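You operate a simulated robot arm through the tools that you are given. There is no shell and no other tool.

You run a simulated robot arm. Do the job below in one go: nothing can be reset, and whatever is moved stays where it is left.

TASK
Feed the plant in cell one and grit the plant in cell two.
Fine: one shot each; slide the feeder knob shut to change jars and open again; the jar on the feeder goes in the jar holder and the grit jar takes its place; park the spout at the end. Set down upright: feed jar. Where these are worked on the way, their far stop is far enough and under half their travel is too little: feeder knob.

It is judged by the outcome, as a careful person would: the job done as asked, and still so three seconds after it is handed in. It fails if anything else is knocked over, pushed out of place, dropped, spilled or broken.

THE ROBOT
A 6-joint arm with a fingered hand, fixed in place. Base frame: the origin is at the foot of the arm, x ahead of it, y to its left, z up; the work surface is at about z = 80. Units: cm, rad, N and s.
With the tool pointing down near the work surface it reaches from about 10 to 80 cm from the base axis. Its first joint turns from -2.897 to 2.897 rad. Payload 5 kg.
The tool frame sits at the grasp point between the pads (the TCP): z along the fingers, y along the line on which they close. The tips reach 3.6 cm beyond it. Largest opening 12 cm; the body of the gripper starts 4.2 cm behind the TCP. The gripper is a hand of 4 fingers: y runs from the thumb to the fingers, the wrist lies at [-1.9, -12.3, -21.1] in the tool frame, and closing takes about 1.5 s.
Orientation is told as [roll, pitch, yaw] about the base's x, y, z axes, in that order, counted from this pose: with the fingers straight down and the wrist toward the robot, the tool's x, y and z point along [0, 1, 0], [1, 0, 0] and [0, 0, -1] of the base frame.

THE INTERFACE
- The arm moves only by the tool apply_moves. Its argument "targets" is a list of rows, each an object (a shift or turn left out is 0, a gripper value left out holds the last) with "dp": the shift along the tool's x, y, z in units of 20 mm (1.0 is 20 mm), a list of three; "delta_rot": the turn, a rotation vector about the tool's x, y, z in units of 8 degrees (1.0 is 8 degrees), a list of three. In form: [{"dp": [x, y, z], "delta_rot": [rx, ry, rz]}, ...]. A call has 1 to 20 rows; each row shifts and turns the commanded pose from where the row before left it, along the tool's axes as they then stand. "hand" is the finger opening in cm, from 0 to 12, set as the call begins (left out, the last holds). A call with a number of a shift or a turn outside -1 to 1 is refused whole. A row lasts 0.2 s, in which the tool goes at most 5 cm and 0.15 rad; a call with a longer step from one row to the next is refused whole, and so is a gripper value outside its range. A pose out of reach is approached as far as the arm can. The call stops where the force on the tool passes 40 N (or 10 N more than at its start, if that is more) or the arm is blocked; 0.2 s more then pass. Each finger travels about 4.5 cm/s and halts on what it meets, pressing with about 24 N; the grip force reading is that of the motor and also rises with nothing between the fingers. The clock runs only during rows and for 0.2 s after the last one: add rows that do not move to give the fingers time. The reply holds the time, the measured pose of the TCP, the force on the tool along the base axes, the opening and the grip force, in the units named above and with some noise, with the torque about the TCP (base axes, N m) and any sound that the robot's microphone picked up.
- Cameras (640 x 400 px; columns grow to the right, rows downward): "scene" is fixed at [39.9, -64.99, 146.8]; the picture's right is [0.95, -0.31, 0.00], its down [-0.09, -0.29, -0.95] and it looks along [0.29, 0.91, -0.31] (base axes); focal length 312 px, centre (320, 200). "wrist" rides on the gripper at [7.3, -10.1, -14.2] in the tool frame; the picture's right is [-0.79, 0.29, -0.54], its down [-0.56, -0.70, 0.44] and it looks along [-0.25, 0.65, 0.71] (tool axes); focal length 280 px, centre (320, 200).
- camera(camera): a new picture of that camera. The clock stands still meanwhile.
- lift_body(by): slides the trunk up (or, below 0, down) by that many cm; the arm rides with it, the base frame stays. It gives what a move gives, with no picture.
- move_fingers(index, middle, ring, thumb_bend, thumb_turn): sets how far each is bent, from 0 (flat) to 1 (curled in); at 0.3 the hand is open as for a grip, at 0.7 the pads meet at the TCP. One left out holds its place. A second passes; each finger stops where it meets its share of the squeeze, and holds until it gets a number again. A gripper value or a shape takes the hand back. It gives what a move gives, with no picture; readings hold the bend of each and the force on the fingers (four entries, about 0 where the hand has none), thumb and palm. thumb_turn goes from beside the hand (0) to across from the fingers (1), as for a grip.
- set_grasp(shape): the hand has 4 fingers and takes this shape, open, in about a second: jaw (thumb against the fingers, like two jaws); tri (thumb and two fingers); tip (a fingertip pinch); poke (one finger out to press); point (the index stretched); flat (the hand flat); cup (the hand cupped); fist (a fist). The gripper value then closes the fingers along that shape, each until it touches; the sizes above hold for jaw. It gives what a move gives, with no picture.
- point_at(camera, pixels): for up to 12 pixels [column, row] of the newest picture of that camera ("zoom" is the newest enlarged one), the place [x, y, z] in the base frame of the surface seen there, good to about 0.3 cm. The clock stands still meanwhile.
- close_up(camera, box): a new picture of the part [left, top, right, bottom] of that camera's present view, enlarged. The clock stands still meanwhile.
- sign_off(): hands the job in; it is judged then, once.

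Open the gripper and draw the arm clear of the work before you hand the job in, unless the task says otherwise.

The tools are called after ">>>" by a JSON object that holds its "op" and its "data". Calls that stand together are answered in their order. apply_moves: Moves the arm, as the interface text tells. Its arguments: {"type":"object","properties":{"targets":{"type":"array","items":{"type":"object","properties":{"dp":{"type":"array","items":{"type":"number"}},"delta_rot":{"type":"array","items":{"type":"number"}}}}},"hand":{"type":"number"}},"required":["targets"]} The other tools are called the same way: lift_body (by) slides the trunk up or down; set_grasp (shape) gives the hand a shape; move_fingers (index, middle, ring, thumb_bend, thumb_turn) moves the fingers one by one; camera (camera) takes a picture; point_at (camera, pixels) gives the place of the surface under pixels of a picture; close_up (camera, box) takes an enlarged picture of a part of a camera's view; sign_off () hands the job in.

At the start:

```text
t: 0.0
position: [53.55, 47.31, 130.36]
tcp_rot: [0.001, -0.002, 0.002]
ft_force: [0.2, 0.3, 0.6]
moment: [0.01, -0.05, 0.01]
width: 11.95
grip_force: 0.1
shape: jaw
bend: [0.3, 0.3, 0.3, 0.3, 0.98]
finger forces: [0.0, 0.0, 0.0, 0.0, 0.1, 0.0]
trunk travel left (down, up): [-78.8, 5.2]
```

scene: 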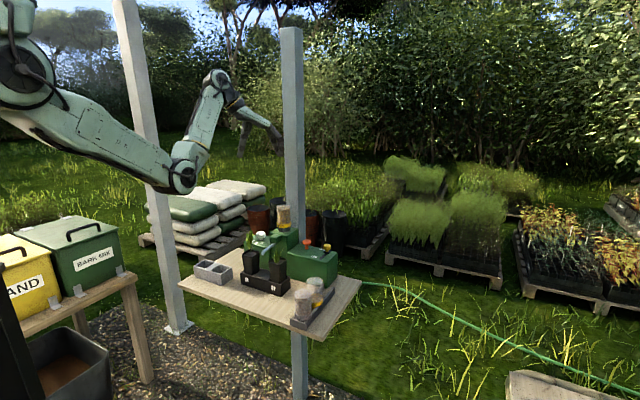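
wrist: 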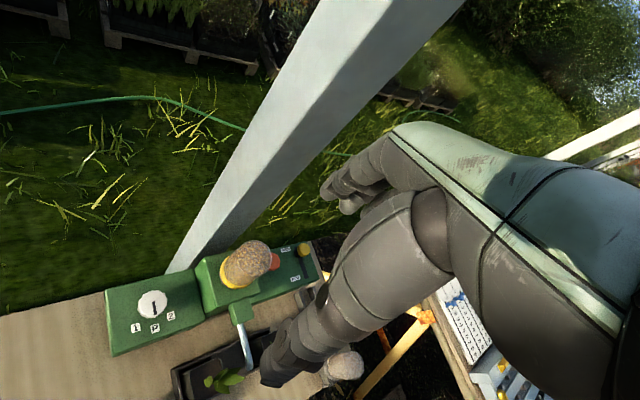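

I'll start by looking at the work area enlarged in both cameras; the feeder appears around (285,250) in the scene picture.

>>> {"op": "close_up", "data": {"camera": "scene", "box": [180, 190, 370, 345]}}

>>> {"op": "close_up", "data": {"camera": "wrist", "box": [90, 220, 400, 400]}}

```text
2.58 times, centred on (275, 268) of scene
```

zoom: 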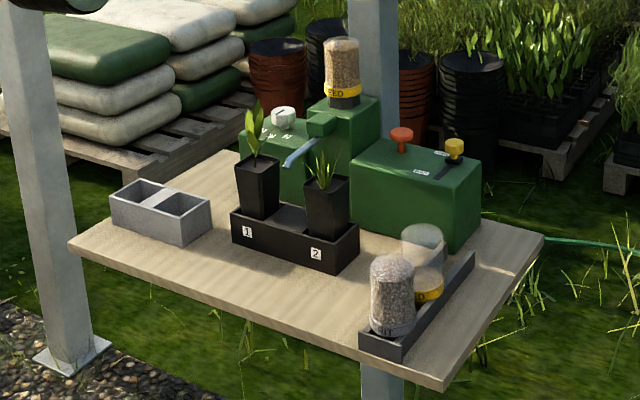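

```text
2.06 times, centred on (245, 310) of wrist
```

zoom: 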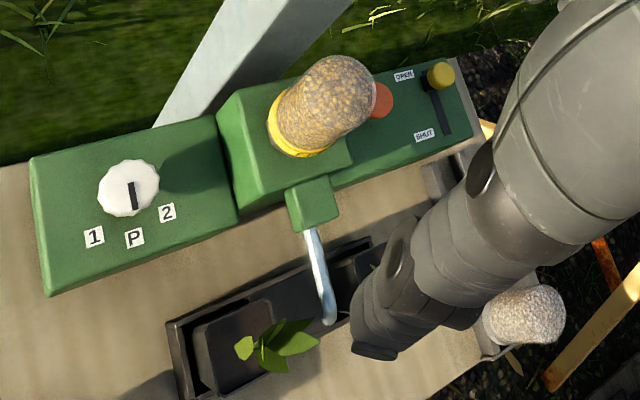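

The dial (1/P/2), jar on the feeder, red button and yellow slide are visible. I zoom further on the tray of jars and on the feeder panels.

>>> {"op": "close_up", "data": {"camera": "scene", "box": [280, 250, 350, 300]}}

>>> {"op": "close_up", "data": {"camera": "scene", "box": [245, 195, 345, 270]}}

>>> {"op": "close_up", "data": {"camera": "scene", "box": [285, 270, 345, 340]}}

>>> {"op": "close_up", "data": {"camera": "scene", "box": [190, 250, 250, 300]}}

```text
8.00 times, centred on (315, 275) of scene
```

zoom: 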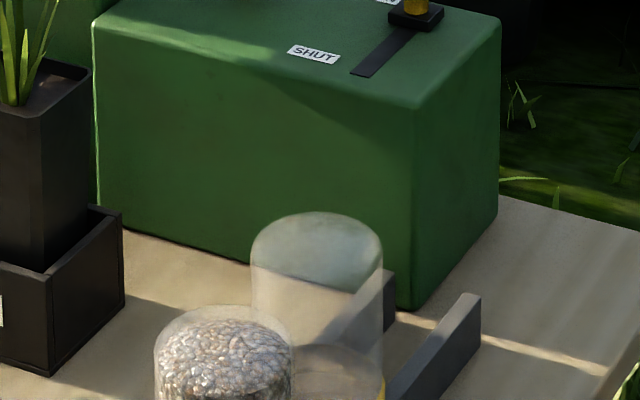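

```text
5.33 times, centred on (295, 232) of scene
```

zoom: 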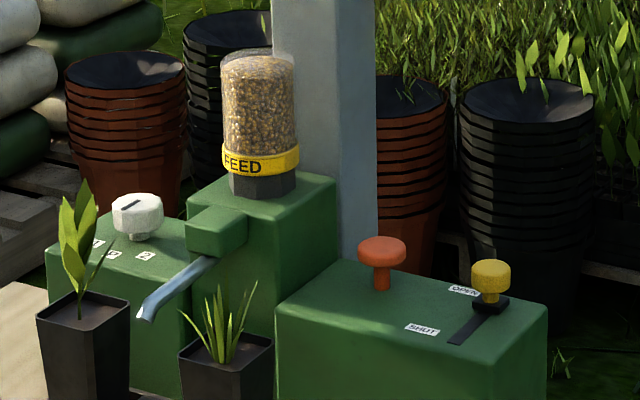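

```text
5.71 times, centred on (315, 305) of scene
```

zoom: 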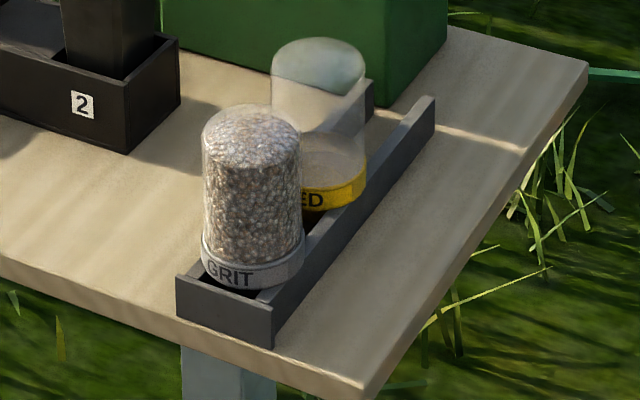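

```text
8.00 times, centred on (220, 275) of scene
```

zoom: 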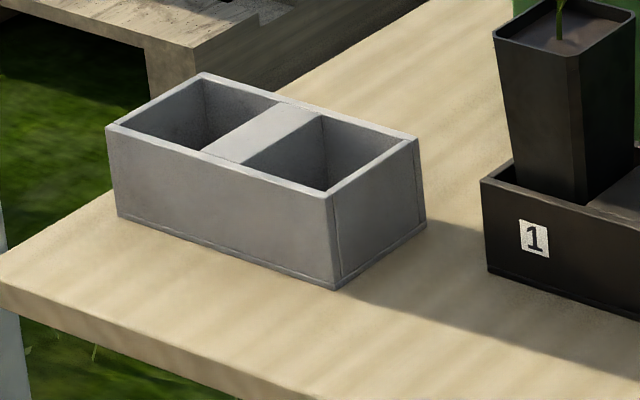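

I need the geometry, so I take a scene picture and read positions: table, tray, jars, feeder parts and cells.

>>> {"op": "close_up", "data": {"camera": "scene", "box": [285, 270, 345, 340]}}

>>> {"op": "point_at", "data": {"camera": "zoom", "pixels": [[250, 115], [252, 200], [240, 278], [178, 278], [272, 305], [433, 97], [372, 82], [318, 45], [340, 195], [275, 345], [550, 150], [240, 310]]}}

```text
5.71 times, centred on (315, 305) of scene
```

zoom: 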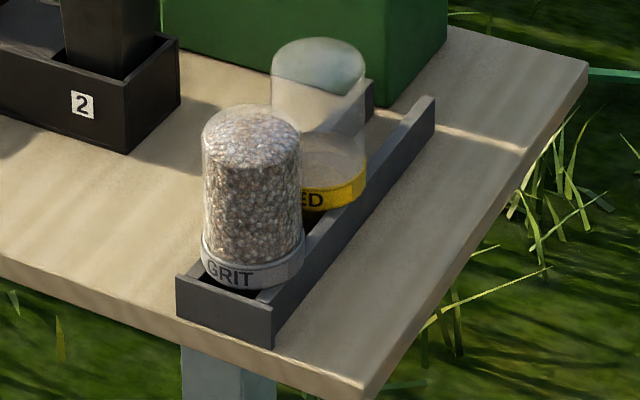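

```text
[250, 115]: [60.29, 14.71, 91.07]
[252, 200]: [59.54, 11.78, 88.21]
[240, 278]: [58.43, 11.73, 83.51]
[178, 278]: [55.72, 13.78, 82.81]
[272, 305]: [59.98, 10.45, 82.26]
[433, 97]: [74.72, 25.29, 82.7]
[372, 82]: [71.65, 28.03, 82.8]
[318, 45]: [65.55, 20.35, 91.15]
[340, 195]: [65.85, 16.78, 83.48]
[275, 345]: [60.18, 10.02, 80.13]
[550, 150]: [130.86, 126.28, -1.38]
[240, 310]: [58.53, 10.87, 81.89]
```

Rack runs from about (58,12) to (73,27) with a free third place at its far end. Next I measure the feeder's parts and cells.

>>> {"op": "close_up", "data": {"camera": "scene", "box": [245, 195, 345, 270]}}

>>> {"op": "point_at", "data": {"camera": "zoom", "pixels": [[137, 200], [135, 222], [381, 246], [382, 260], [382, 283], [491, 268], [490, 290], [478, 300], [455, 342], [440, 275], [500, 330], [290, 320]]}}

>>> {"op": "point_at", "data": {"camera": "zoom", "pixels": [[258, 60], [258, 110], [258, 160], [258, 187], [300, 190], [215, 215], [215, 240], [140, 310], [145, 257], [120, 230], [75, 250], [330, 182]]}}

```text
5.33 times, centred on (295, 232) of scene
```

zoom: 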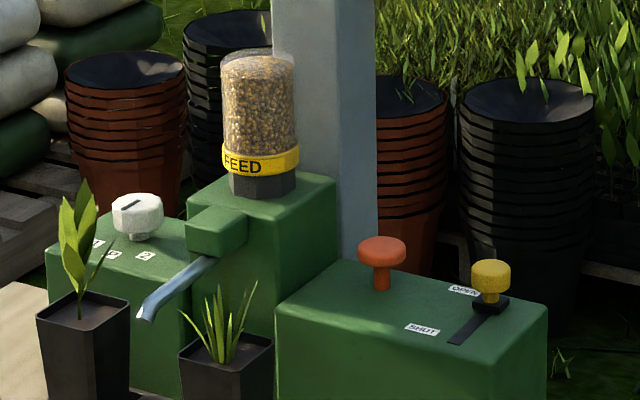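

```text
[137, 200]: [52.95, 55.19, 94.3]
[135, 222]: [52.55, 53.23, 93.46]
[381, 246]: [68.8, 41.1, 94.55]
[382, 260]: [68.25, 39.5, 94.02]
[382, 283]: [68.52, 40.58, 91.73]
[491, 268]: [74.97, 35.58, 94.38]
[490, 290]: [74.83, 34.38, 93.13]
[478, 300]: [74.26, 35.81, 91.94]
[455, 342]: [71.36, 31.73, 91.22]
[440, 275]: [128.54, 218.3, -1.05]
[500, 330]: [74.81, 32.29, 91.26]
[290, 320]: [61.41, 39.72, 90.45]
```

```text
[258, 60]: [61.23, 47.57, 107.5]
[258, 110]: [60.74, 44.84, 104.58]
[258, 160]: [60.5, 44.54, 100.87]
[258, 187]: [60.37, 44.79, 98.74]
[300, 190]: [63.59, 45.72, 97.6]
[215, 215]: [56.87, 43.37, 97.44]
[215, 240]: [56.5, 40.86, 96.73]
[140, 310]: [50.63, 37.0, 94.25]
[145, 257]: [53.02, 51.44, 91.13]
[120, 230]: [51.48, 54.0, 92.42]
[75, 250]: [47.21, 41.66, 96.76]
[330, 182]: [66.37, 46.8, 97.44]
```

The button is near (68.5,41,94.6), the slide knob at (75,35), the dial near (52.8,54.3). I measure dial labels, box edges, the cells and rack end to fix the bench's orientation.

>>> {"op": "close_up", "data": {"camera": "wrist", "box": [95, 265, 215, 340]}}

>>> {"op": "point_at", "data": {"camera": "wrist", "pixels": [[152, 303], [150, 312], [135, 328], [155, 326], [171, 316], [105, 290], [112, 356], [205, 325], [268, 262], [303, 250], [290, 241], [296, 278]]}}

>>> {"op": "close_up", "data": {"camera": "scene", "box": [240, 225, 300, 300]}}

```text
5.33 times, centred on (155, 302) of wrist
```

zoom: 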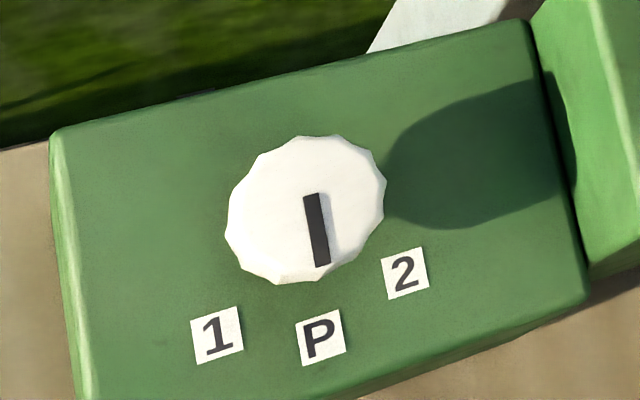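

```text
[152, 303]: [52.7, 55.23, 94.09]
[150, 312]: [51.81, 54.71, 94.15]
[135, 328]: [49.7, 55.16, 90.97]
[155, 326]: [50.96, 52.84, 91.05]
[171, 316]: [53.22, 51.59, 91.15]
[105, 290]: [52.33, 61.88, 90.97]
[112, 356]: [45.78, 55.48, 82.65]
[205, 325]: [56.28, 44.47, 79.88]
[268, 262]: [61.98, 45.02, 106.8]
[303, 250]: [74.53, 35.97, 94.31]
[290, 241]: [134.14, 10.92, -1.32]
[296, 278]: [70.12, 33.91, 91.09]
```

```text
5.33 times, centred on (270, 262) of scene
```

zoom: 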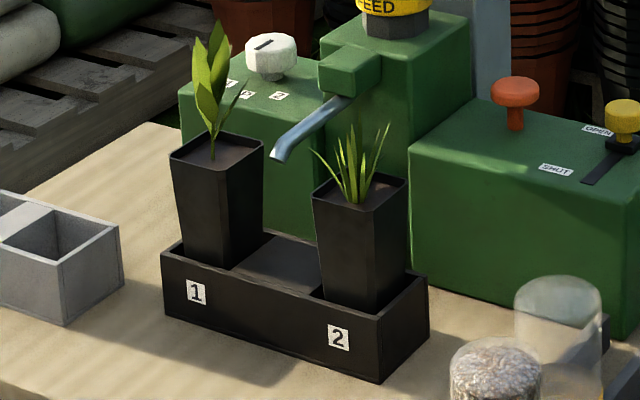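

Dial centre is at about (52.8,55.1,94.1); label 1 is at base angle ≈180°, P ≈ 225–230°, 2 ≈ 275°. I yaw the hand +45° high above the bench and move over the dial to learn how the hand looks and reaches.

>>> {"op": "apply_moves", "data": {"targets": [{"dp": [0.6, 0, 0], "delta_rot": [0, 0, -0.95]}, {"dp": [0.6, 0, 0], "delta_rot": [0, 0, -0.95]}, {"dp": [0.6, 0, 0], "delta_rot": [0, 0, -0.95]}, {"dp": [0.6, 0, 0], "delta_rot": [0, 0, -0.95]}, {"dp": [0, 0, 0.5], "delta_rot": [0, 0, -0.95]}, {"dp": [0, 0, 0.5], "delta_rot": [0, 0, -0.87]}, {}], "hand": 8}}

>>> {"op": "camera", "data": {"camera": "scene"}}

>>> {"op": "camera", "data": {"camera": "wrist"}}

```text
t: 1.6
position: [52.64, 52.11, 128.37]
tcp_rot: [-0.002, -0.002, 0.786]
ft_force: [-1.3, 0.6, -0.1]
moment: [-0.01, -0.07, 0.01]
width: 8.06
grip_force: 0.1
shape: jaw
bend: [0.27, 0.38, 0.36, 0.61, 0.99]
finger forces: [0.1, 0.0, 0.0, 0.1, 0.0, 0.0]
trunk travel left (down, up): [-78.8, 5.2]
```

```text
taken
```

scene: 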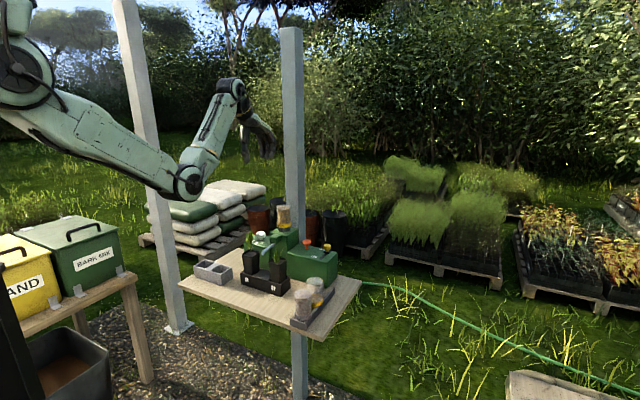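

```text
taken
```

wrist: 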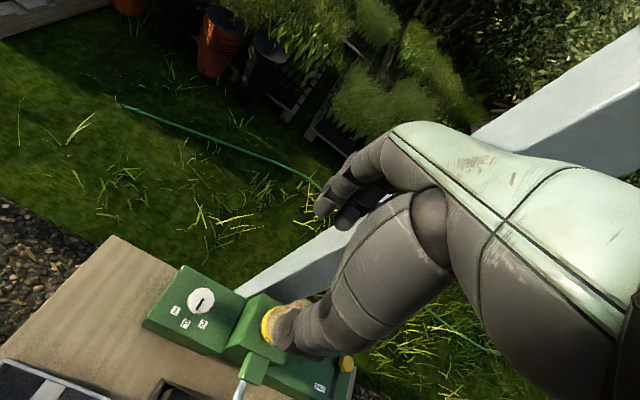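

The thumb is in the wrist view's foreground and the fingers behind. I check where the elbow is relative to the posts and table, and zoom on the hand.

>>> {"op": "point_at", "data": {"camera": "scene", "pixels": [[190, 180], [150, 140], [170, 230], [292, 180], [120, 150], [30, 80], [225, 95], [265, 140], [205, 130]]}}

>>> {"op": "close_up", "data": {"camera": "scene", "box": [200, 70, 300, 170]}}

```text
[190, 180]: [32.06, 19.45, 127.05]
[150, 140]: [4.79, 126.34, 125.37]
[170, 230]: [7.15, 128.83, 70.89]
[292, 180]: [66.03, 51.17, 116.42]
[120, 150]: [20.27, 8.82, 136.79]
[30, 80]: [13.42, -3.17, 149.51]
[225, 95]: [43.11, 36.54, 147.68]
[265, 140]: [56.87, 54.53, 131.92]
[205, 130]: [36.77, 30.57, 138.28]
```

```text
4.00 times, centred on (250, 120) of scene
```

zoom: 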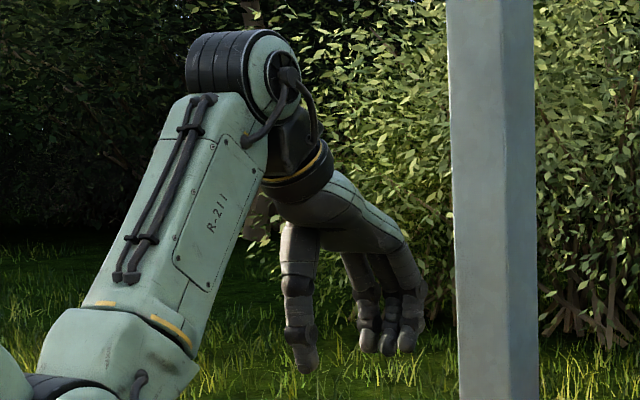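

The bench's back post face is at about (66,51), just behind the feeder jar. I check the table's corners and the block's and cells' places too.

>>> {"op": "point_at", "data": {"camera": "scene", "pixels": [[182, 284], [318, 337], [355, 285], [238, 253], [195, 265], [225, 290], [245, 270], [290, 285], [310, 275], [276, 250], [252, 262], [284, 268]]}}

>>> {"op": "point_at", "data": {"camera": "wrist", "pixels": [[202, 301], [172, 312], [185, 323], [203, 324], [247, 300], [228, 352], [245, 298], [345, 365], [275, 320], [240, 375], [262, 372], [254, 380]]}}

>>> {"op": "close_up", "data": {"camera": "wrist", "box": [140, 250, 380, 400]}}

```text
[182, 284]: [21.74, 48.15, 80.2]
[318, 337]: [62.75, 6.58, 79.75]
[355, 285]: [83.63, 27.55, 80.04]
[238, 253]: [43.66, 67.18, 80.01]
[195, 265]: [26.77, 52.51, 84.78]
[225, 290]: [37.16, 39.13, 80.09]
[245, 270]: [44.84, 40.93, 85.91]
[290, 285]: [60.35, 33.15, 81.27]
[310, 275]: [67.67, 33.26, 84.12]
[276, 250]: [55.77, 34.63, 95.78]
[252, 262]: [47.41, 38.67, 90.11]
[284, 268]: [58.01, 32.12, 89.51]
```

```text
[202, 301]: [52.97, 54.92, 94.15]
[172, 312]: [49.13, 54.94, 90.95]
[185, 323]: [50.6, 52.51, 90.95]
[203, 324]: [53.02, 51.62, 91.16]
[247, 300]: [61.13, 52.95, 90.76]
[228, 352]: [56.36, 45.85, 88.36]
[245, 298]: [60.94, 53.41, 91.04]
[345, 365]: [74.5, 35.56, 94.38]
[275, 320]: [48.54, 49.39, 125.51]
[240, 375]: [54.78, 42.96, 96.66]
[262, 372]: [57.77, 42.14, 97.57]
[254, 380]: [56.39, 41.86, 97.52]
```

```text
2.67 times, centred on (260, 325) of wrist
```

zoom: 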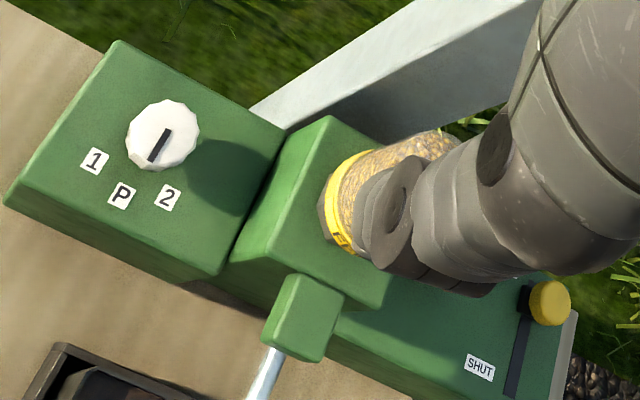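

Bench axes are at 45°: depth p=(0.707,0.707), right q=(0.707,−0.707). I centre above the dial and descend to z≈101 with a 7 cm opening, then look.

>>> {"op": "apply_moves", "data": {"targets": [{"dp": [0.93, 0.6, 0.5]}, {"dp": [0, 0.52, 1]}, {"dp": [0, 0, 1]}, {"dp": [0, 0, 1]}, {"dp": [0, 0, 1]}, {"dp": [0, 0, 1]}, {"dp": [0, 0, 1]}, {"dp": [0, 0, 1]}, {"dp": [0, 0, 1]}, {"dp": [0, 0, 1]}, {"dp": [0, 0, 1]}, {"dp": [0, 0, 1]}, {"dp": [0, 0, 1]}, {"dp": [0, 0, 1]}, {}], "hand": 7}}

>>> {"op": "camera", "data": {"camera": "scene"}}

>>> {"op": "close_up", "data": {"camera": "scene", "box": [210, 170, 320, 270]}}

>>> {"op": "camera", "data": {"camera": "wrist"}}

```text
t: 4.8
position: [52.95, 54.91, 101.3]
tcp_rot: [-0.002, -0.001, 0.786]
ft_force: [0.4, 0.5, -0.1]
moment: [0.02, 0.01, -0.02]
width: 7.05
grip_force: 0.1
shape: jaw
bend: [0.73, 0.42, 0.39, 0.66, 1.0]
finger forces: [0.0, 0.1, 0.0, 0.0, 0.0, 0.0]
trunk travel left (down, up): [-78.8, 5.2]
```

```text
taken
```

scene: 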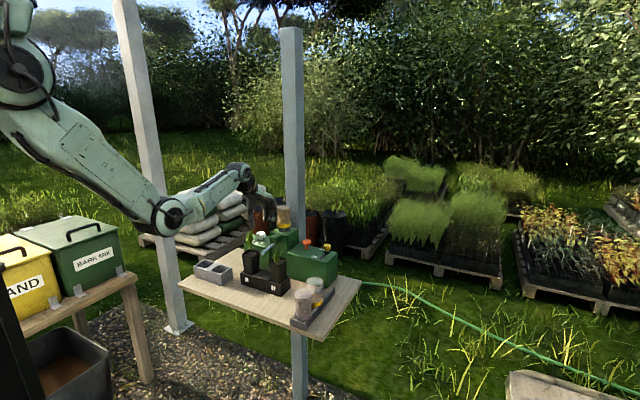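

```text
4.00 times, centred on (265, 220) of scene
```

zoom: 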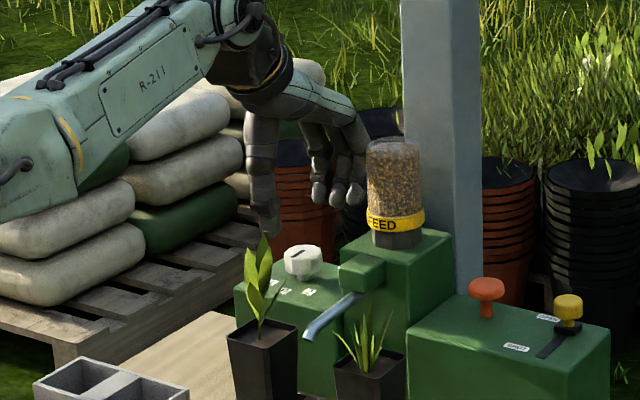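

```text
taken
```

wrist: 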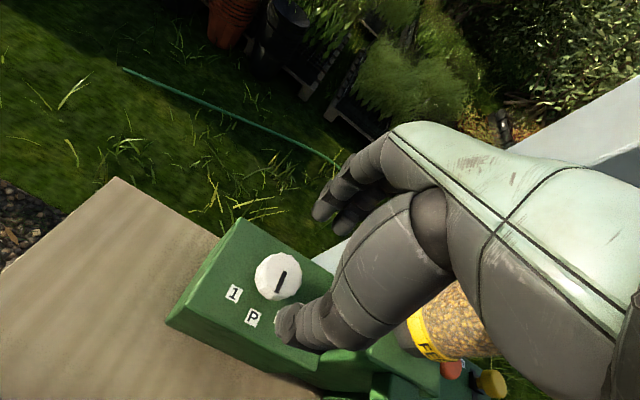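

The hand is centred over the dial with the thumb on the P side. I open to 8 and descend to z≈95.4 so the tips straddle the dial.

>>> {"op": "apply_moves", "data": {"targets": [{}, {"dp": [0, 0, 0.75]}, {"dp": [0, 0.03, 0.75]}, {"dp": [0, 0, 0.75]}, {"dp": [0, 0, 0.7]}, {}], "hand": 8}}

>>> {"op": "close_up", "data": {"camera": "scene", "box": [235, 195, 315, 260]}}

>>> {"op": "close_up", "data": {"camera": "wrist", "box": [160, 140, 440, 360]}}

```text
t: 6.2
position: [53.06, 54.99, 95.4]
tcp_rot: [0.0, -0.002, 0.785]
ft_force: [-0.2, -0.2, 0.5]
moment: [-0.02, 0.02, 0.0]
width: 7.96
grip_force: 0.1
shape: jaw
bend: [0.27, 0.39, 0.36, 0.62, 1.0]
finger forces: [0.0, 0.0, 0.0, 0.0, 0.1, 0.1]
trunk travel left (down, up): [-78.8, 5.2]
```

```text
6.15 times, centred on (275, 228) of scene
```

zoom: 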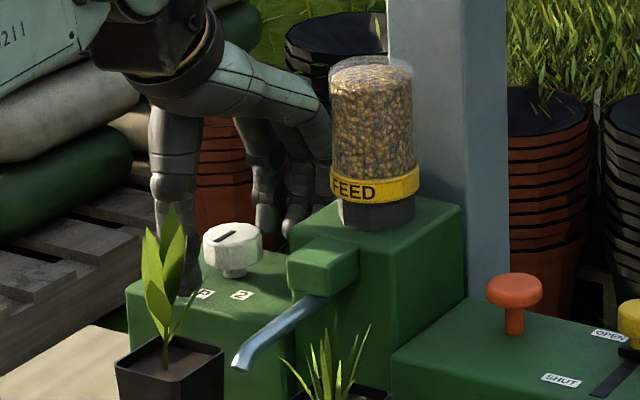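

```text
1.82 times, centred on (300, 250) of wrist
```

zoom: 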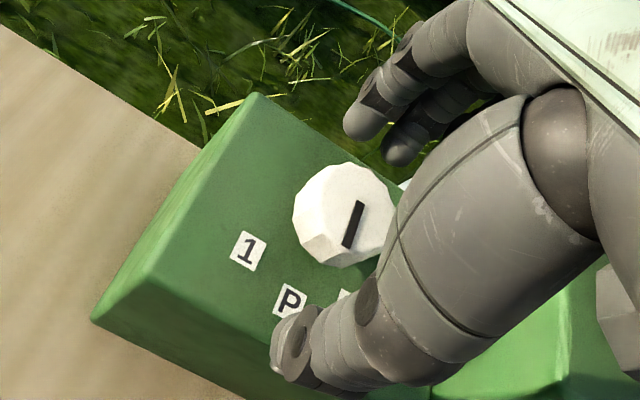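

The tips straddle the dial at P. I close on it and wait for the fingers.

>>> {"op": "apply_moves", "data": {"targets": [{}, {}, {}, {}, {}, {}, {}], "hand": 3}}

>>> {"op": "close_up", "data": {"camera": "wrist", "box": [160, 140, 440, 360]}}

>>> {"op": "close_up", "data": {"camera": "scene", "box": [235, 195, 315, 260]}}

```text
t: 7.8
position: [52.91, 55.13, 95.51]
tcp_rot: [-0.001, -0.002, 0.787]
ft_force: [0.6, 0.6, 1.3]
moment: [0.03, -0.01, -0.01]
width: 3.12
grip_force: 0.0
shape: jaw
bend: [0.73, 0.56, 0.54, 0.74, 1.0]
finger forces: [1.8, 0.0, 0.0, 0.0, 1.2, 0.0]
trunk travel left (down, up): [-78.8, 5.2]
```

```text
1.82 times, centred on (300, 250) of wrist
```

zoom: 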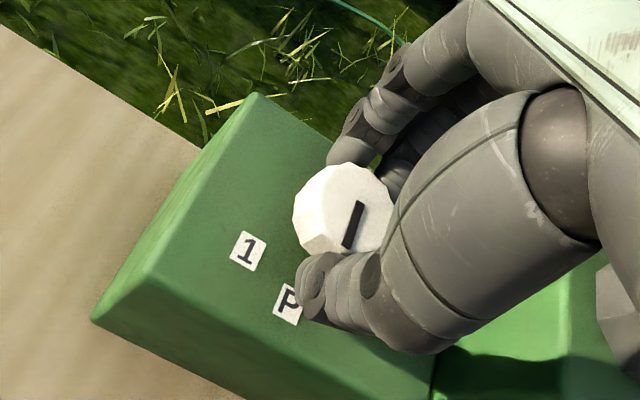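

```text
6.15 times, centred on (275, 228) of scene
```

zoom: 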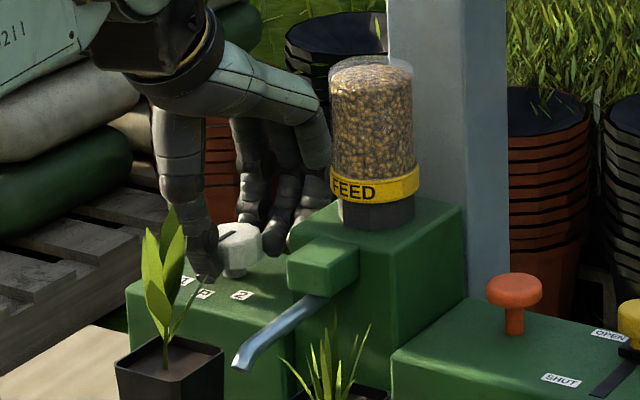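

Index and thumb touch lightly (1.8/1.2 N). I close further for a firm grip.

>>> {"op": "apply_moves", "data": {"targets": [{}, {}, {}, {}], "hand": 1}}

>>> {"op": "close_up", "data": {"camera": "wrist", "box": [160, 140, 440, 360]}}

```text
t: 8.8
position: [52.99, 55.06, 95.48]
tcp_rot: [-0.001, -0.001, 0.785]
ft_force: [-1.6, -2.1, -0.7]
moment: [0.0, 0.01, -0.01]
width: 2.94
grip_force: 23.9
shape: jaw
bend: [0.74, 0.58, 0.61, 0.74, 1.0]
finger forces: [12.7, 5.8, 0.0, 0.0, 21.2, 0.0]
trunk travel left (down, up): [-78.8, 5.2]
```

```text
1.82 times, centred on (300, 250) of wrist
```

zoom: 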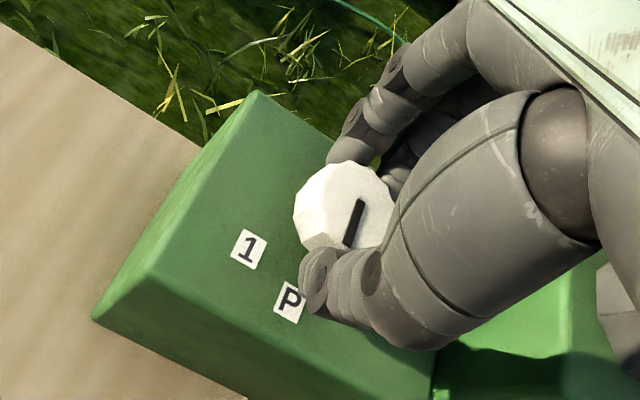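

Firm grip (24 N). I turn +45° about tool z (toward 1), then look.

>>> {"op": "apply_moves", "data": {"targets": [{"delta_rot": [0, 0, 0.75]}, {"delta_rot": [0, 0, 0.75]}, {"delta_rot": [0, 0, 0.75]}, {"delta_rot": [0, 0, 0.75]}, {"delta_rot": [0, 0, 0.75]}, {"delta_rot": [0, 0, 0.75]}, {"delta_rot": [0, 0, 0.75]}, {"delta_rot": [0, 0, 0.4]}, {}]}}

>>> {"op": "close_up", "data": {"camera": "scene", "box": [235, 195, 315, 260]}}

>>> {"op": "close_up", "data": {"camera": "wrist", "box": [160, 140, 440, 360]}}

```text
t: 10.8
position: [53.05, 55.0, 95.42]
tcp_rot: [0.0, -0.003, -0.003]
ft_force: [-6.5, -0.7, -3.2]
moment: [-0.02, 0.14, -0.03]
width: 2.9
grip_force: 24.0
shape: jaw
bend: [0.74, 0.59, 0.61, 0.74, 1.0]
finger forces: [12.2, 5.8, 0.1, 0.0, 24.6, 0.1]
trunk travel left (down, up): [-78.8, 5.2]
```

```text
6.15 times, centred on (275, 228) of scene
```

zoom: 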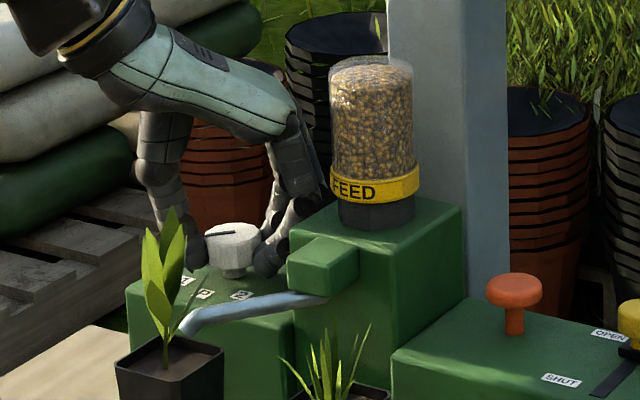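

```text
1.82 times, centred on (300, 250) of wrist
```

zoom: 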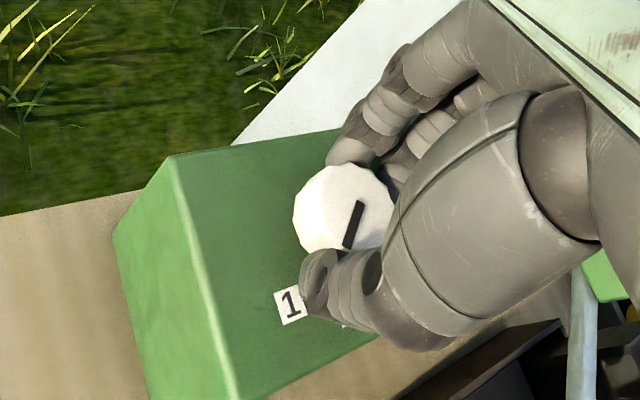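

The pointer now relates to 1 as it did to P, and the spout swung over to cell 1's plant. I release and lift.

>>> {"op": "apply_moves", "data": {"targets": [{}, {}, {}, {}, {}, {}], "hand": 8}}

>>> {"op": "apply_moves", "data": {"targets": [{"dp": [0, 0, -0.5]}, {"dp": [0, 0, -1]}, {"dp": [0, 0, -1]}, {"dp": [0, 0, -1]}, {"dp": [0, 0, -1]}, {"dp": [0, 0, -1]}, {"dp": [0, 0, -1]}, {"dp": [0, 0, -1]}, {"dp": [0, 0, -1]}, {"dp": [0, 0, -1]}, {}]}}

>>> {"op": "close_up", "data": {"camera": "scene", "box": [235, 195, 315, 260]}}

>>> {"op": "camera", "data": {"camera": "wrist"}}

```text
t: 12.2
position: [52.86, 55.3, 95.6]
tcp_rot: [0.001, -0.005, -0.001]
ft_force: [-13.3, 9.9, 5.1]
moment: [-0.41, -0.6, 0.14]
width: 7.96
grip_force: 0.1
shape: jaw
bend: [0.27, 0.39, 0.4, 0.62, 1.0]
finger forces: [0.0, 0.0, 16.3, 0.0, 0.1, 0.0]
trunk travel left (down, up): [-78.8, 5.2]
```

```text
t: 14.6
position: [52.93, 55.01, 114.49]
tcp_rot: [-0.003, -0.002, -0.004]
ft_force: [-0.4, -1.1, -0.4]
moment: [0.0, 0.0, -0.03]
width: 7.95
grip_force: 0.1
shape: jaw
bend: [0.27, 0.39, 0.36, 0.62, 1.0]
finger forces: [0.1, 0.1, 0.0, 0.1, 0.0, 0.0]
trunk travel left (down, up): [-78.8, 5.2]
```

```text
6.15 times, centred on (275, 228) of scene
```

zoom: 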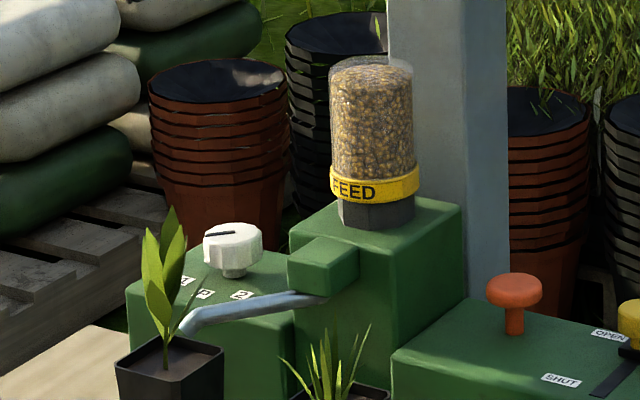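

```text
taken
```

wrist: 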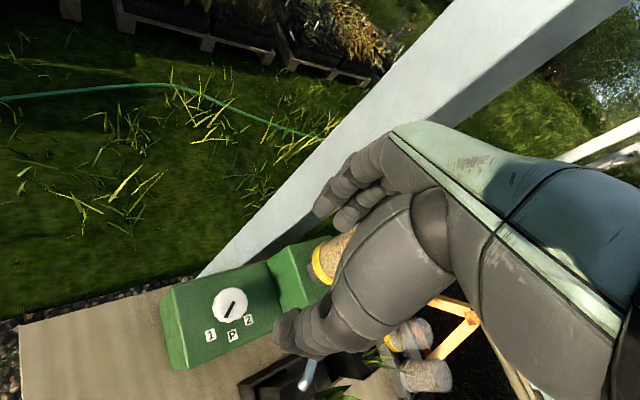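

The dial was released with no displacement. I verify the dial and spout angle in a close-up.

>>> {"op": "close_up", "data": {"camera": "wrist", "box": [150, 250, 410, 400]}}

>>> {"op": "point_at", "data": {"camera": "wrist", "pixels": [[226, 314], [238, 298], [210, 336], [232, 336], [249, 320], [300, 386], [310, 366], [318, 358]]}}

>>> {"op": "close_up", "data": {"camera": "scene", "box": [240, 220, 300, 260]}}

```text
2.46 times, centred on (280, 325) of wrist
```

zoom: 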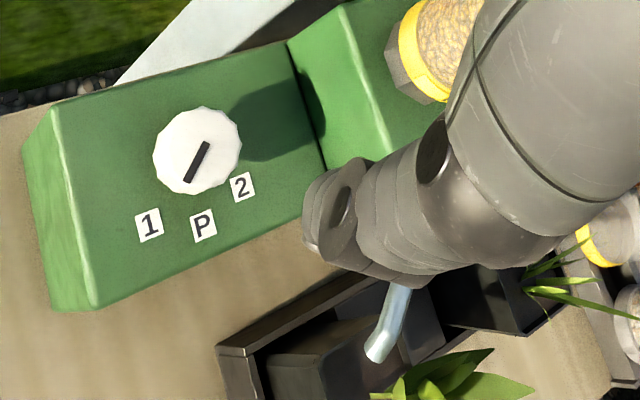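

```text
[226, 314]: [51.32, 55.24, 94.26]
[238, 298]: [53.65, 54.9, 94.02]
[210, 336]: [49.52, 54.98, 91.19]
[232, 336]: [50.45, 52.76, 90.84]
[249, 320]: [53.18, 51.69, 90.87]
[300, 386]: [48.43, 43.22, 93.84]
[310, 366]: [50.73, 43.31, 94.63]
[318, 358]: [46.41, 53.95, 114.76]
```

```text
10.00 times, centred on (270, 240) of scene
```

zoom: 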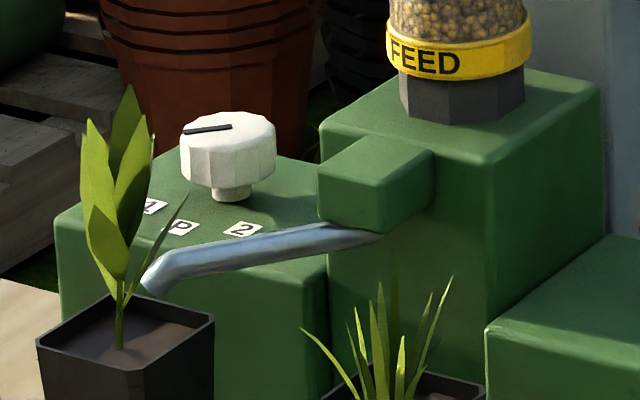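

Spout end is about (48.4,43.2,93.8). I measure pot 1's rim to check that it's under the spout, and the pointer ends.

>>> {"op": "point_at", "data": {"camera": "zoom", "pixels": [[40, 342], [128, 378], [212, 320], [112, 298], [118, 345], [150, 288], [186, 132], [230, 127], [228, 150], [170, 270]]}}

>>> {"op": "close_up", "data": {"camera": "wrist", "box": [200, 285, 260, 345]}}

>>> {"op": "point_at", "data": {"camera": "zoom", "pixels": [[225, 200], [320, 100]]}}

```text
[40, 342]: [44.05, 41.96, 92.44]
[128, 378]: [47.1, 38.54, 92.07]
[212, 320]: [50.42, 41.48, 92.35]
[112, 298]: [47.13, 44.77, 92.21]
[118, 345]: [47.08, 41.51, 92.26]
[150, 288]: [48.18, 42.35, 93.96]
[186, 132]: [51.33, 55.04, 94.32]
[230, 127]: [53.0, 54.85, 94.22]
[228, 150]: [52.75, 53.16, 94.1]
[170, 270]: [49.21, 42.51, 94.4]
```

```text
6.67 times, centred on (230, 315) of wrist
```

zoom: 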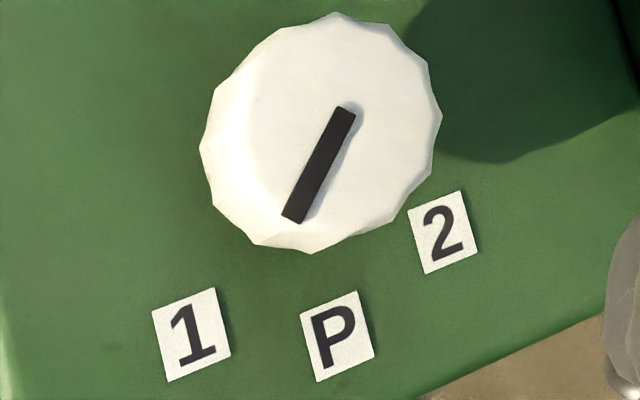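

```text
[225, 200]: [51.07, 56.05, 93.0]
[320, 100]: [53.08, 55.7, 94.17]
```

Pot 1's rim centre is about (47.2,41.7) and the spout end is inside it, so the dial is set. Next I go, away from the jar and post, to a high spot near the red button, yawing +60°.

>>> {"op": "apply_moves", "data": {"targets": [{"dp": [-0.9, -0.29, -0.6]}, {"dp": [-0.9, -0.29, -0.6]}, {"dp": [-0.9, -0.29, -0.6]}, {"dp": [-0.9, -0.29, -0.6]}, {"dp": [-0.9, -0.29, -0.6]}, {"delta_rot": [0, 0, -1]}, {"delta_rot": [0, 0, -1]}, {"delta_rot": [0, 0, -1]}, {"delta_rot": [0, 0, -1]}, {"delta_rot": [0, 0, -1]}, {"delta_rot": [0, 0, -1]}, {"delta_rot": [0, 0, -1]}, {"delta_rot": [0, 0, -0.5]}, {}]}}

>>> {"op": "apply_moves", "data": {"targets": [{"dp": [-0.99, -0.12, 0]}, {"dp": [-0.99, -0.12, 0]}, {"dp": [-0.99, -0.12, 0]}, {"dp": [-0.99, -0.12, 0]}, {"dp": [-0.99, -0.12, 0]}, {"dp": [-0.99, -0.12, 0]}, {"dp": [-0.99, -0.12, 0]}, {"dp": [-0.99, -0.12, 0]}, {"dp": [-0.99, -0.12, 0]}, {"dp": [-0.99, -0.12, 0]}, {}]}}

>>> {"op": "set_grasp", "data": {"shape": "poke"}}

>>> {"op": "camera", "data": {"camera": "scene"}}

>>> {"op": "camera", "data": {"camera": "wrist"}}

```text
t: 17.6
position: [50.05, 46.12, 120.36]
tcp_rot: [0.0, -0.001, 1.046]
ft_force: [0.7, -0.6, -0.6]
moment: [-0.03, 0.0, -0.02]
width: 7.98
grip_force: 0.1
shape: jaw
bend: [0.27, 0.39, 0.36, 0.62, 1.0]
finger forces: [0.0, 0.1, 0.0, 0.1, 0.0, 0.1]
trunk travel left (down, up): [-78.8, 5.2]
```

```text
t: 20.0
position: [66.06, 34.13, 120.5]
tcp_rot: [-0.002, -0.002, 1.043]
ft_force: [0.1, 0.3, -0.3]
moment: [0.03, -0.03, -0.01]
width: 7.92
grip_force: 0.0
shape: jaw
bend: [0.27, 0.39, 0.36, 0.62, 1.0]
finger forces: [0.0, 0.1, 0.0, 0.0, 0.1, 0.1]
trunk travel left (down, up): [-78.8, 5.2]
```

```text
t: 20.9
position: [65.99, 33.93, 120.53]
tcp_rot: [-0.001, -0.002, 1.044]
ft_force: [0.1, 0.3, 0.7]
moment: [-0.04, 0.0, 0.04]
width: 0.01
grip_force: 0.1
shape: poke
bend: [0.7, 0.7, 0.99, 1.0, 1.0]
finger forces: [0.1, 0.1, 0.0, 0.0, 0.0, 0.1]
trunk travel left (down, up): [-78.8, 5.2]
```

```text
taken
```

scene: 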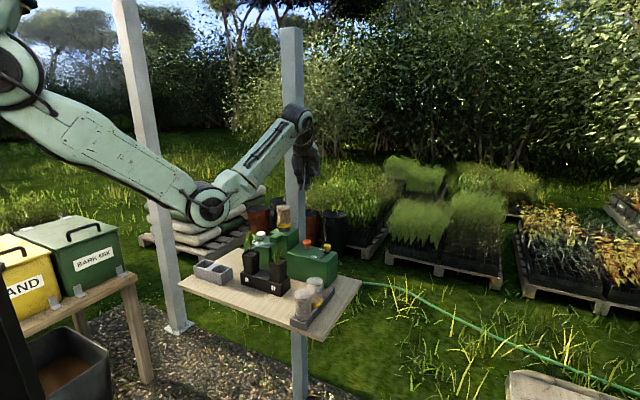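

```text
taken
```

wrist: 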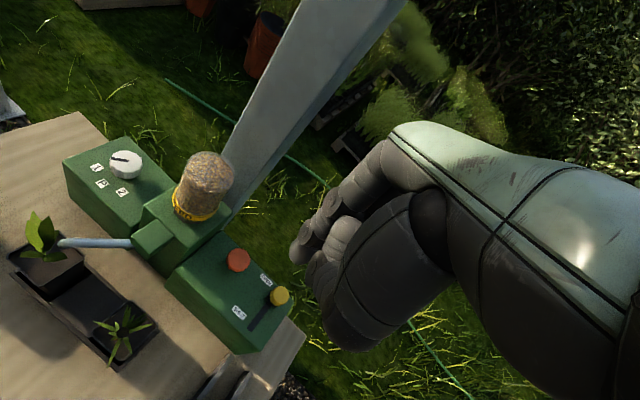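

I zoom on the hand in both views to see which finger sticks out and where.

>>> {"op": "close_up", "data": {"camera": "scene", "box": [265, 95, 345, 195]}}

>>> {"op": "close_up", "data": {"camera": "wrist", "box": [260, 140, 480, 380]}}

>>> {"op": "point_at", "data": {"camera": "wrist", "pixels": [[238, 260], [297, 250], [320, 270], [345, 345], [280, 296], [205, 170], [255, 312]]}}

```text
4.00 times, centred on (305, 145) of scene
```

zoom: 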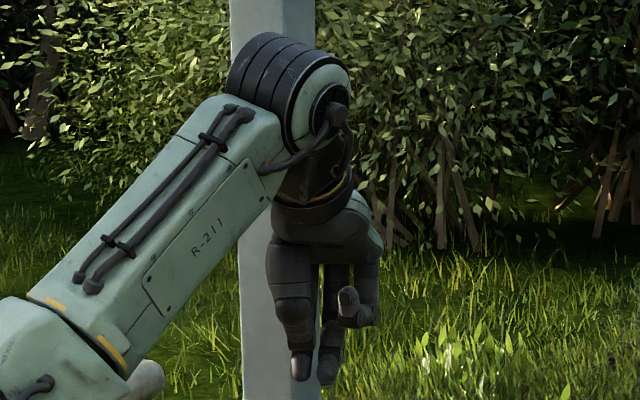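

```text
1.67 times, centred on (370, 260) of wrist
```

zoom: 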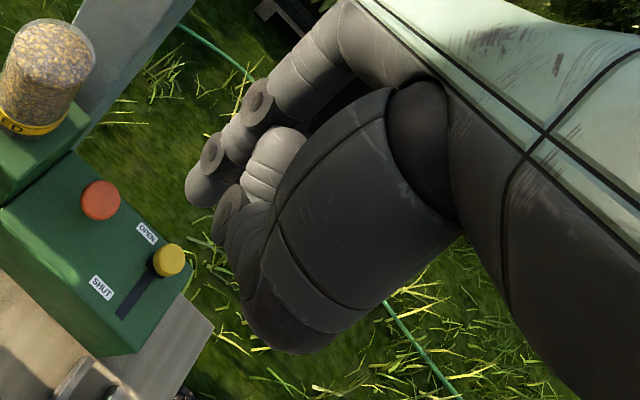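

```text
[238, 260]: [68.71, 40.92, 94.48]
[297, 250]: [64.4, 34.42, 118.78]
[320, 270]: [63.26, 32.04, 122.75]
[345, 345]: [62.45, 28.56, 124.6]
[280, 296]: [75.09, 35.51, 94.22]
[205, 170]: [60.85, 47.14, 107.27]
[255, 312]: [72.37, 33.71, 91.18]
```

I get the 3D places of the fingertips from the scene zoom.

>>> {"op": "close_up", "data": {"camera": "scene", "box": [290, 150, 330, 200]}}

>>> {"op": "point_at", "data": {"camera": "zoom", "pixels": [[250, 180], [275, 290], [355, 285], [355, 305], [410, 120], [240, 80], [275, 310]]}}

```text
8.00 times, centred on (310, 175) of scene
```

zoom: 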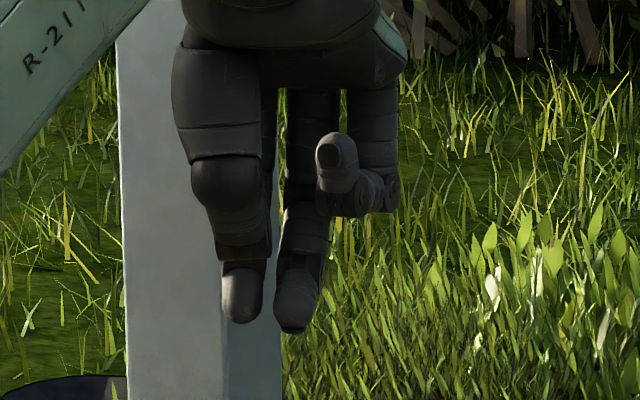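

```text
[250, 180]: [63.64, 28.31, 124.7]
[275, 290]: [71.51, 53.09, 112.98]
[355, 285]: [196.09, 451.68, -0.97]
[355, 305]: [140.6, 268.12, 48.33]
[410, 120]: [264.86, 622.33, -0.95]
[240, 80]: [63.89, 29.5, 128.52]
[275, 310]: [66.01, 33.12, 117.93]
```

>>> {"op": "point_at", "data": {"camera": "zoom", "pixels": [[243, 290], [243, 318], [298, 295], [292, 325], [230, 200], [305, 230], [338, 155]]}}

```text
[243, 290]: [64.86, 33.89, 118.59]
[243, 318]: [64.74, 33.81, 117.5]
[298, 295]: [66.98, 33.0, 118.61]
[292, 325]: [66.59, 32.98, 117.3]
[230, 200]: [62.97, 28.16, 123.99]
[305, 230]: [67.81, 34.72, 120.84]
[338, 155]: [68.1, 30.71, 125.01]
```

In poke shape two fingertips straddle the TCP laterally about 3.2 cm below it. I move over the button (68.65,41) and descend to about 1.3 cm above it.

>>> {"op": "apply_moves", "data": {"targets": [{"dp": [0.16, 0.93, 0]}, {"dp": [0.16, 0.93, 0]}, {"dp": [0.15, 0.93, 0]}, {"dp": [0.15, 0.93, 0]}, {"dp": [0, 0, 1]}, {"dp": [0, 0, 1]}, {"dp": [0, 0, 1]}, {"dp": [0, 0, 1]}, {"dp": [0, 0, 1]}, {"dp": [0, 0, 1]}, {"dp": [0, 0, 1]}, {"dp": [0, 0, 1]}, {"dp": [0, 0, 1]}, {"dp": [0, 0, 1]}, {"dp": [0, 0, 0.65]}, {}]}}

>>> {"op": "close_up", "data": {"camera": "scene", "box": [260, 190, 360, 270]}}

>>> {"op": "camera", "data": {"camera": "scene"}}

>>> {"op": "camera", "data": {"camera": "wrist"}}

```text
t: 24.3
position: [68.67, 41.04, 99.32]
tcp_rot: [-0.002, -0.002, 1.043]
ft_force: [0.0, -0.2, -0.2]
moment: [0.02, 0.01, -0.02]
width: 0.0
grip_force: 0.1
shape: poke
bend: [0.7, 0.7, 0.99, 1.0, 1.0]
finger forces: [0.0, 0.0, 0.1, 0.0, 0.0, 0.0]
trunk travel left (down, up): [-78.8, 5.2]
```

```text
5.00 times, centred on (310, 230) of scene
```

zoom: 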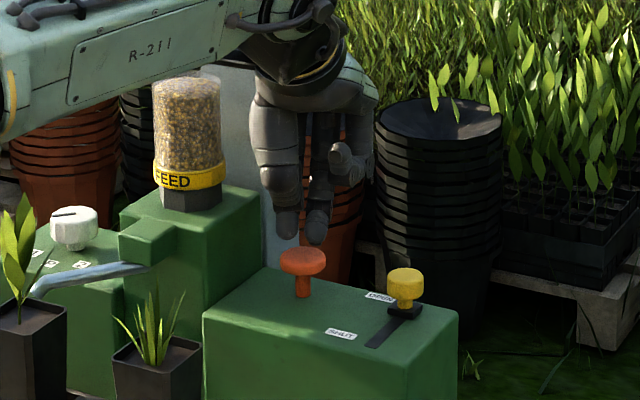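

```text
taken
```

scene: 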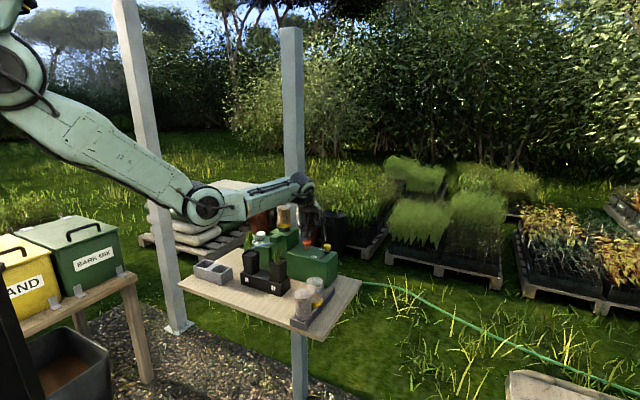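

```text
taken
```

wrist: 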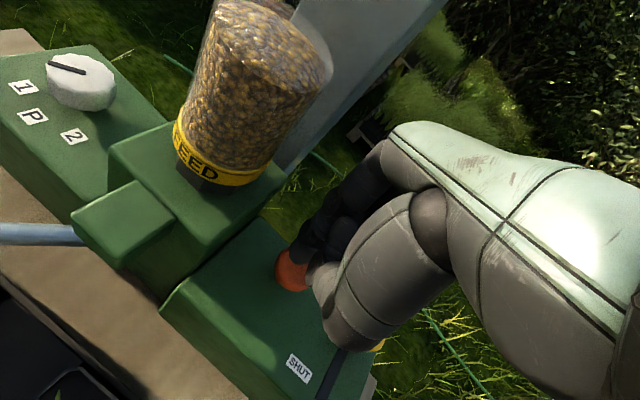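

Fingertips hang about 1.3 cm over the red button, clear of the jar. I press down slowly and watch force and sound.

>>> {"op": "apply_moves", "data": {"targets": [{"dp": [0, 0, 0.25]}, {"dp": [0, 0, 0.25]}, {"dp": [0, 0, 0.25]}, {"dp": [0, 0, 0.25]}, {}]}}

>>> {"op": "close_up", "data": {"camera": "scene", "box": [260, 190, 360, 270]}}

```text
t: 25.5
position: [68.71, 41.1, 97.4]
tcp_rot: [-0.002, -0.002, 1.044]
ft_force: [1.2, -0.7, 4.4]
moment: [-0.04, -0.07, -0.03]
width: 0.0
grip_force: 0.1
shape: poke
bend: [0.7, 0.7, 0.99, 1.0, 1.0]
finger forces: [0.0, 3.8, 0.0, 0.1, 0.0, 0.0]
trunk travel left (down, up): [-78.8, 5.2]
heard: click
```

```text
5.00 times, centred on (310, 230) of scene
```

zoom: 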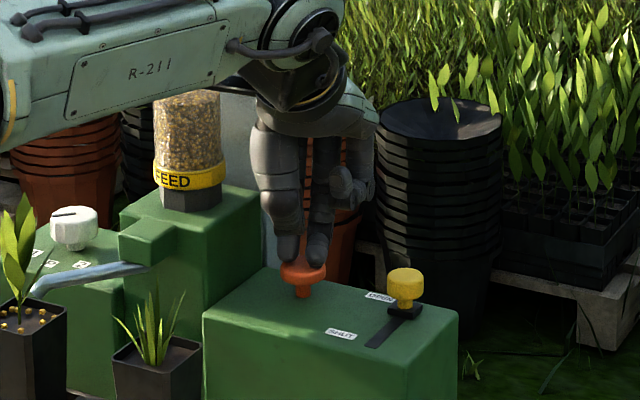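

A click, and feed granules show in pot 1 — one shot delivered. I lift straight up and check.

>>> {"op": "apply_moves", "data": {"targets": [{"dp": [0, 0, -0.5]}, {"dp": [0, 0, -0.75]}, {"dp": [0, 0, -0.75]}, {"dp": [0, 0, -1]}, {"dp": [0, 0, -1]}, {"dp": [0, 0, -1]}, {"dp": [0, 0, -1]}, {}]}}

>>> {"op": "close_up", "data": {"camera": "scene", "box": [240, 210, 350, 285]}}

>>> {"op": "camera", "data": {"camera": "wrist"}}

```text
t: 27.3
position: [68.76, 41.0, 109.21]
tcp_rot: [-0.003, -0.002, 1.042]
ft_force: [-0.1, 0.2, 0.9]
moment: [0.0, -0.03, -0.01]
width: 0.03
grip_force: 0.1
shape: poke
bend: [0.7, 0.7, 0.99, 1.0, 1.0]
finger forces: [0.1, 0.0, 0.0, 0.0, 0.0, 0.1]
trunk travel left (down, up): [-78.8, 5.2]
```

```text
5.33 times, centred on (295, 248) of scene
```

zoom: 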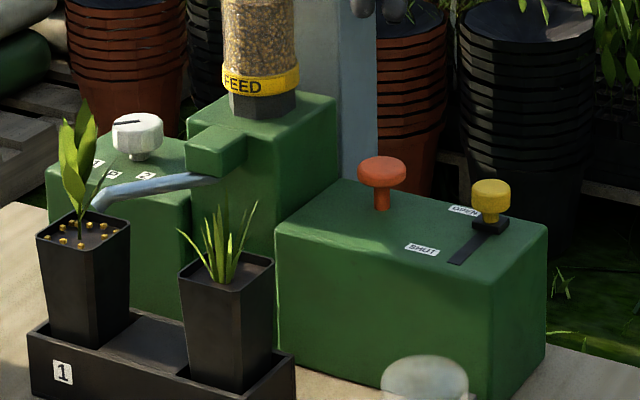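

```text
taken
```

wrist: 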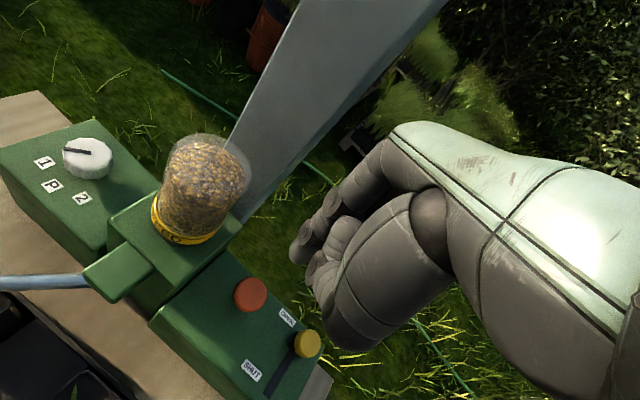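

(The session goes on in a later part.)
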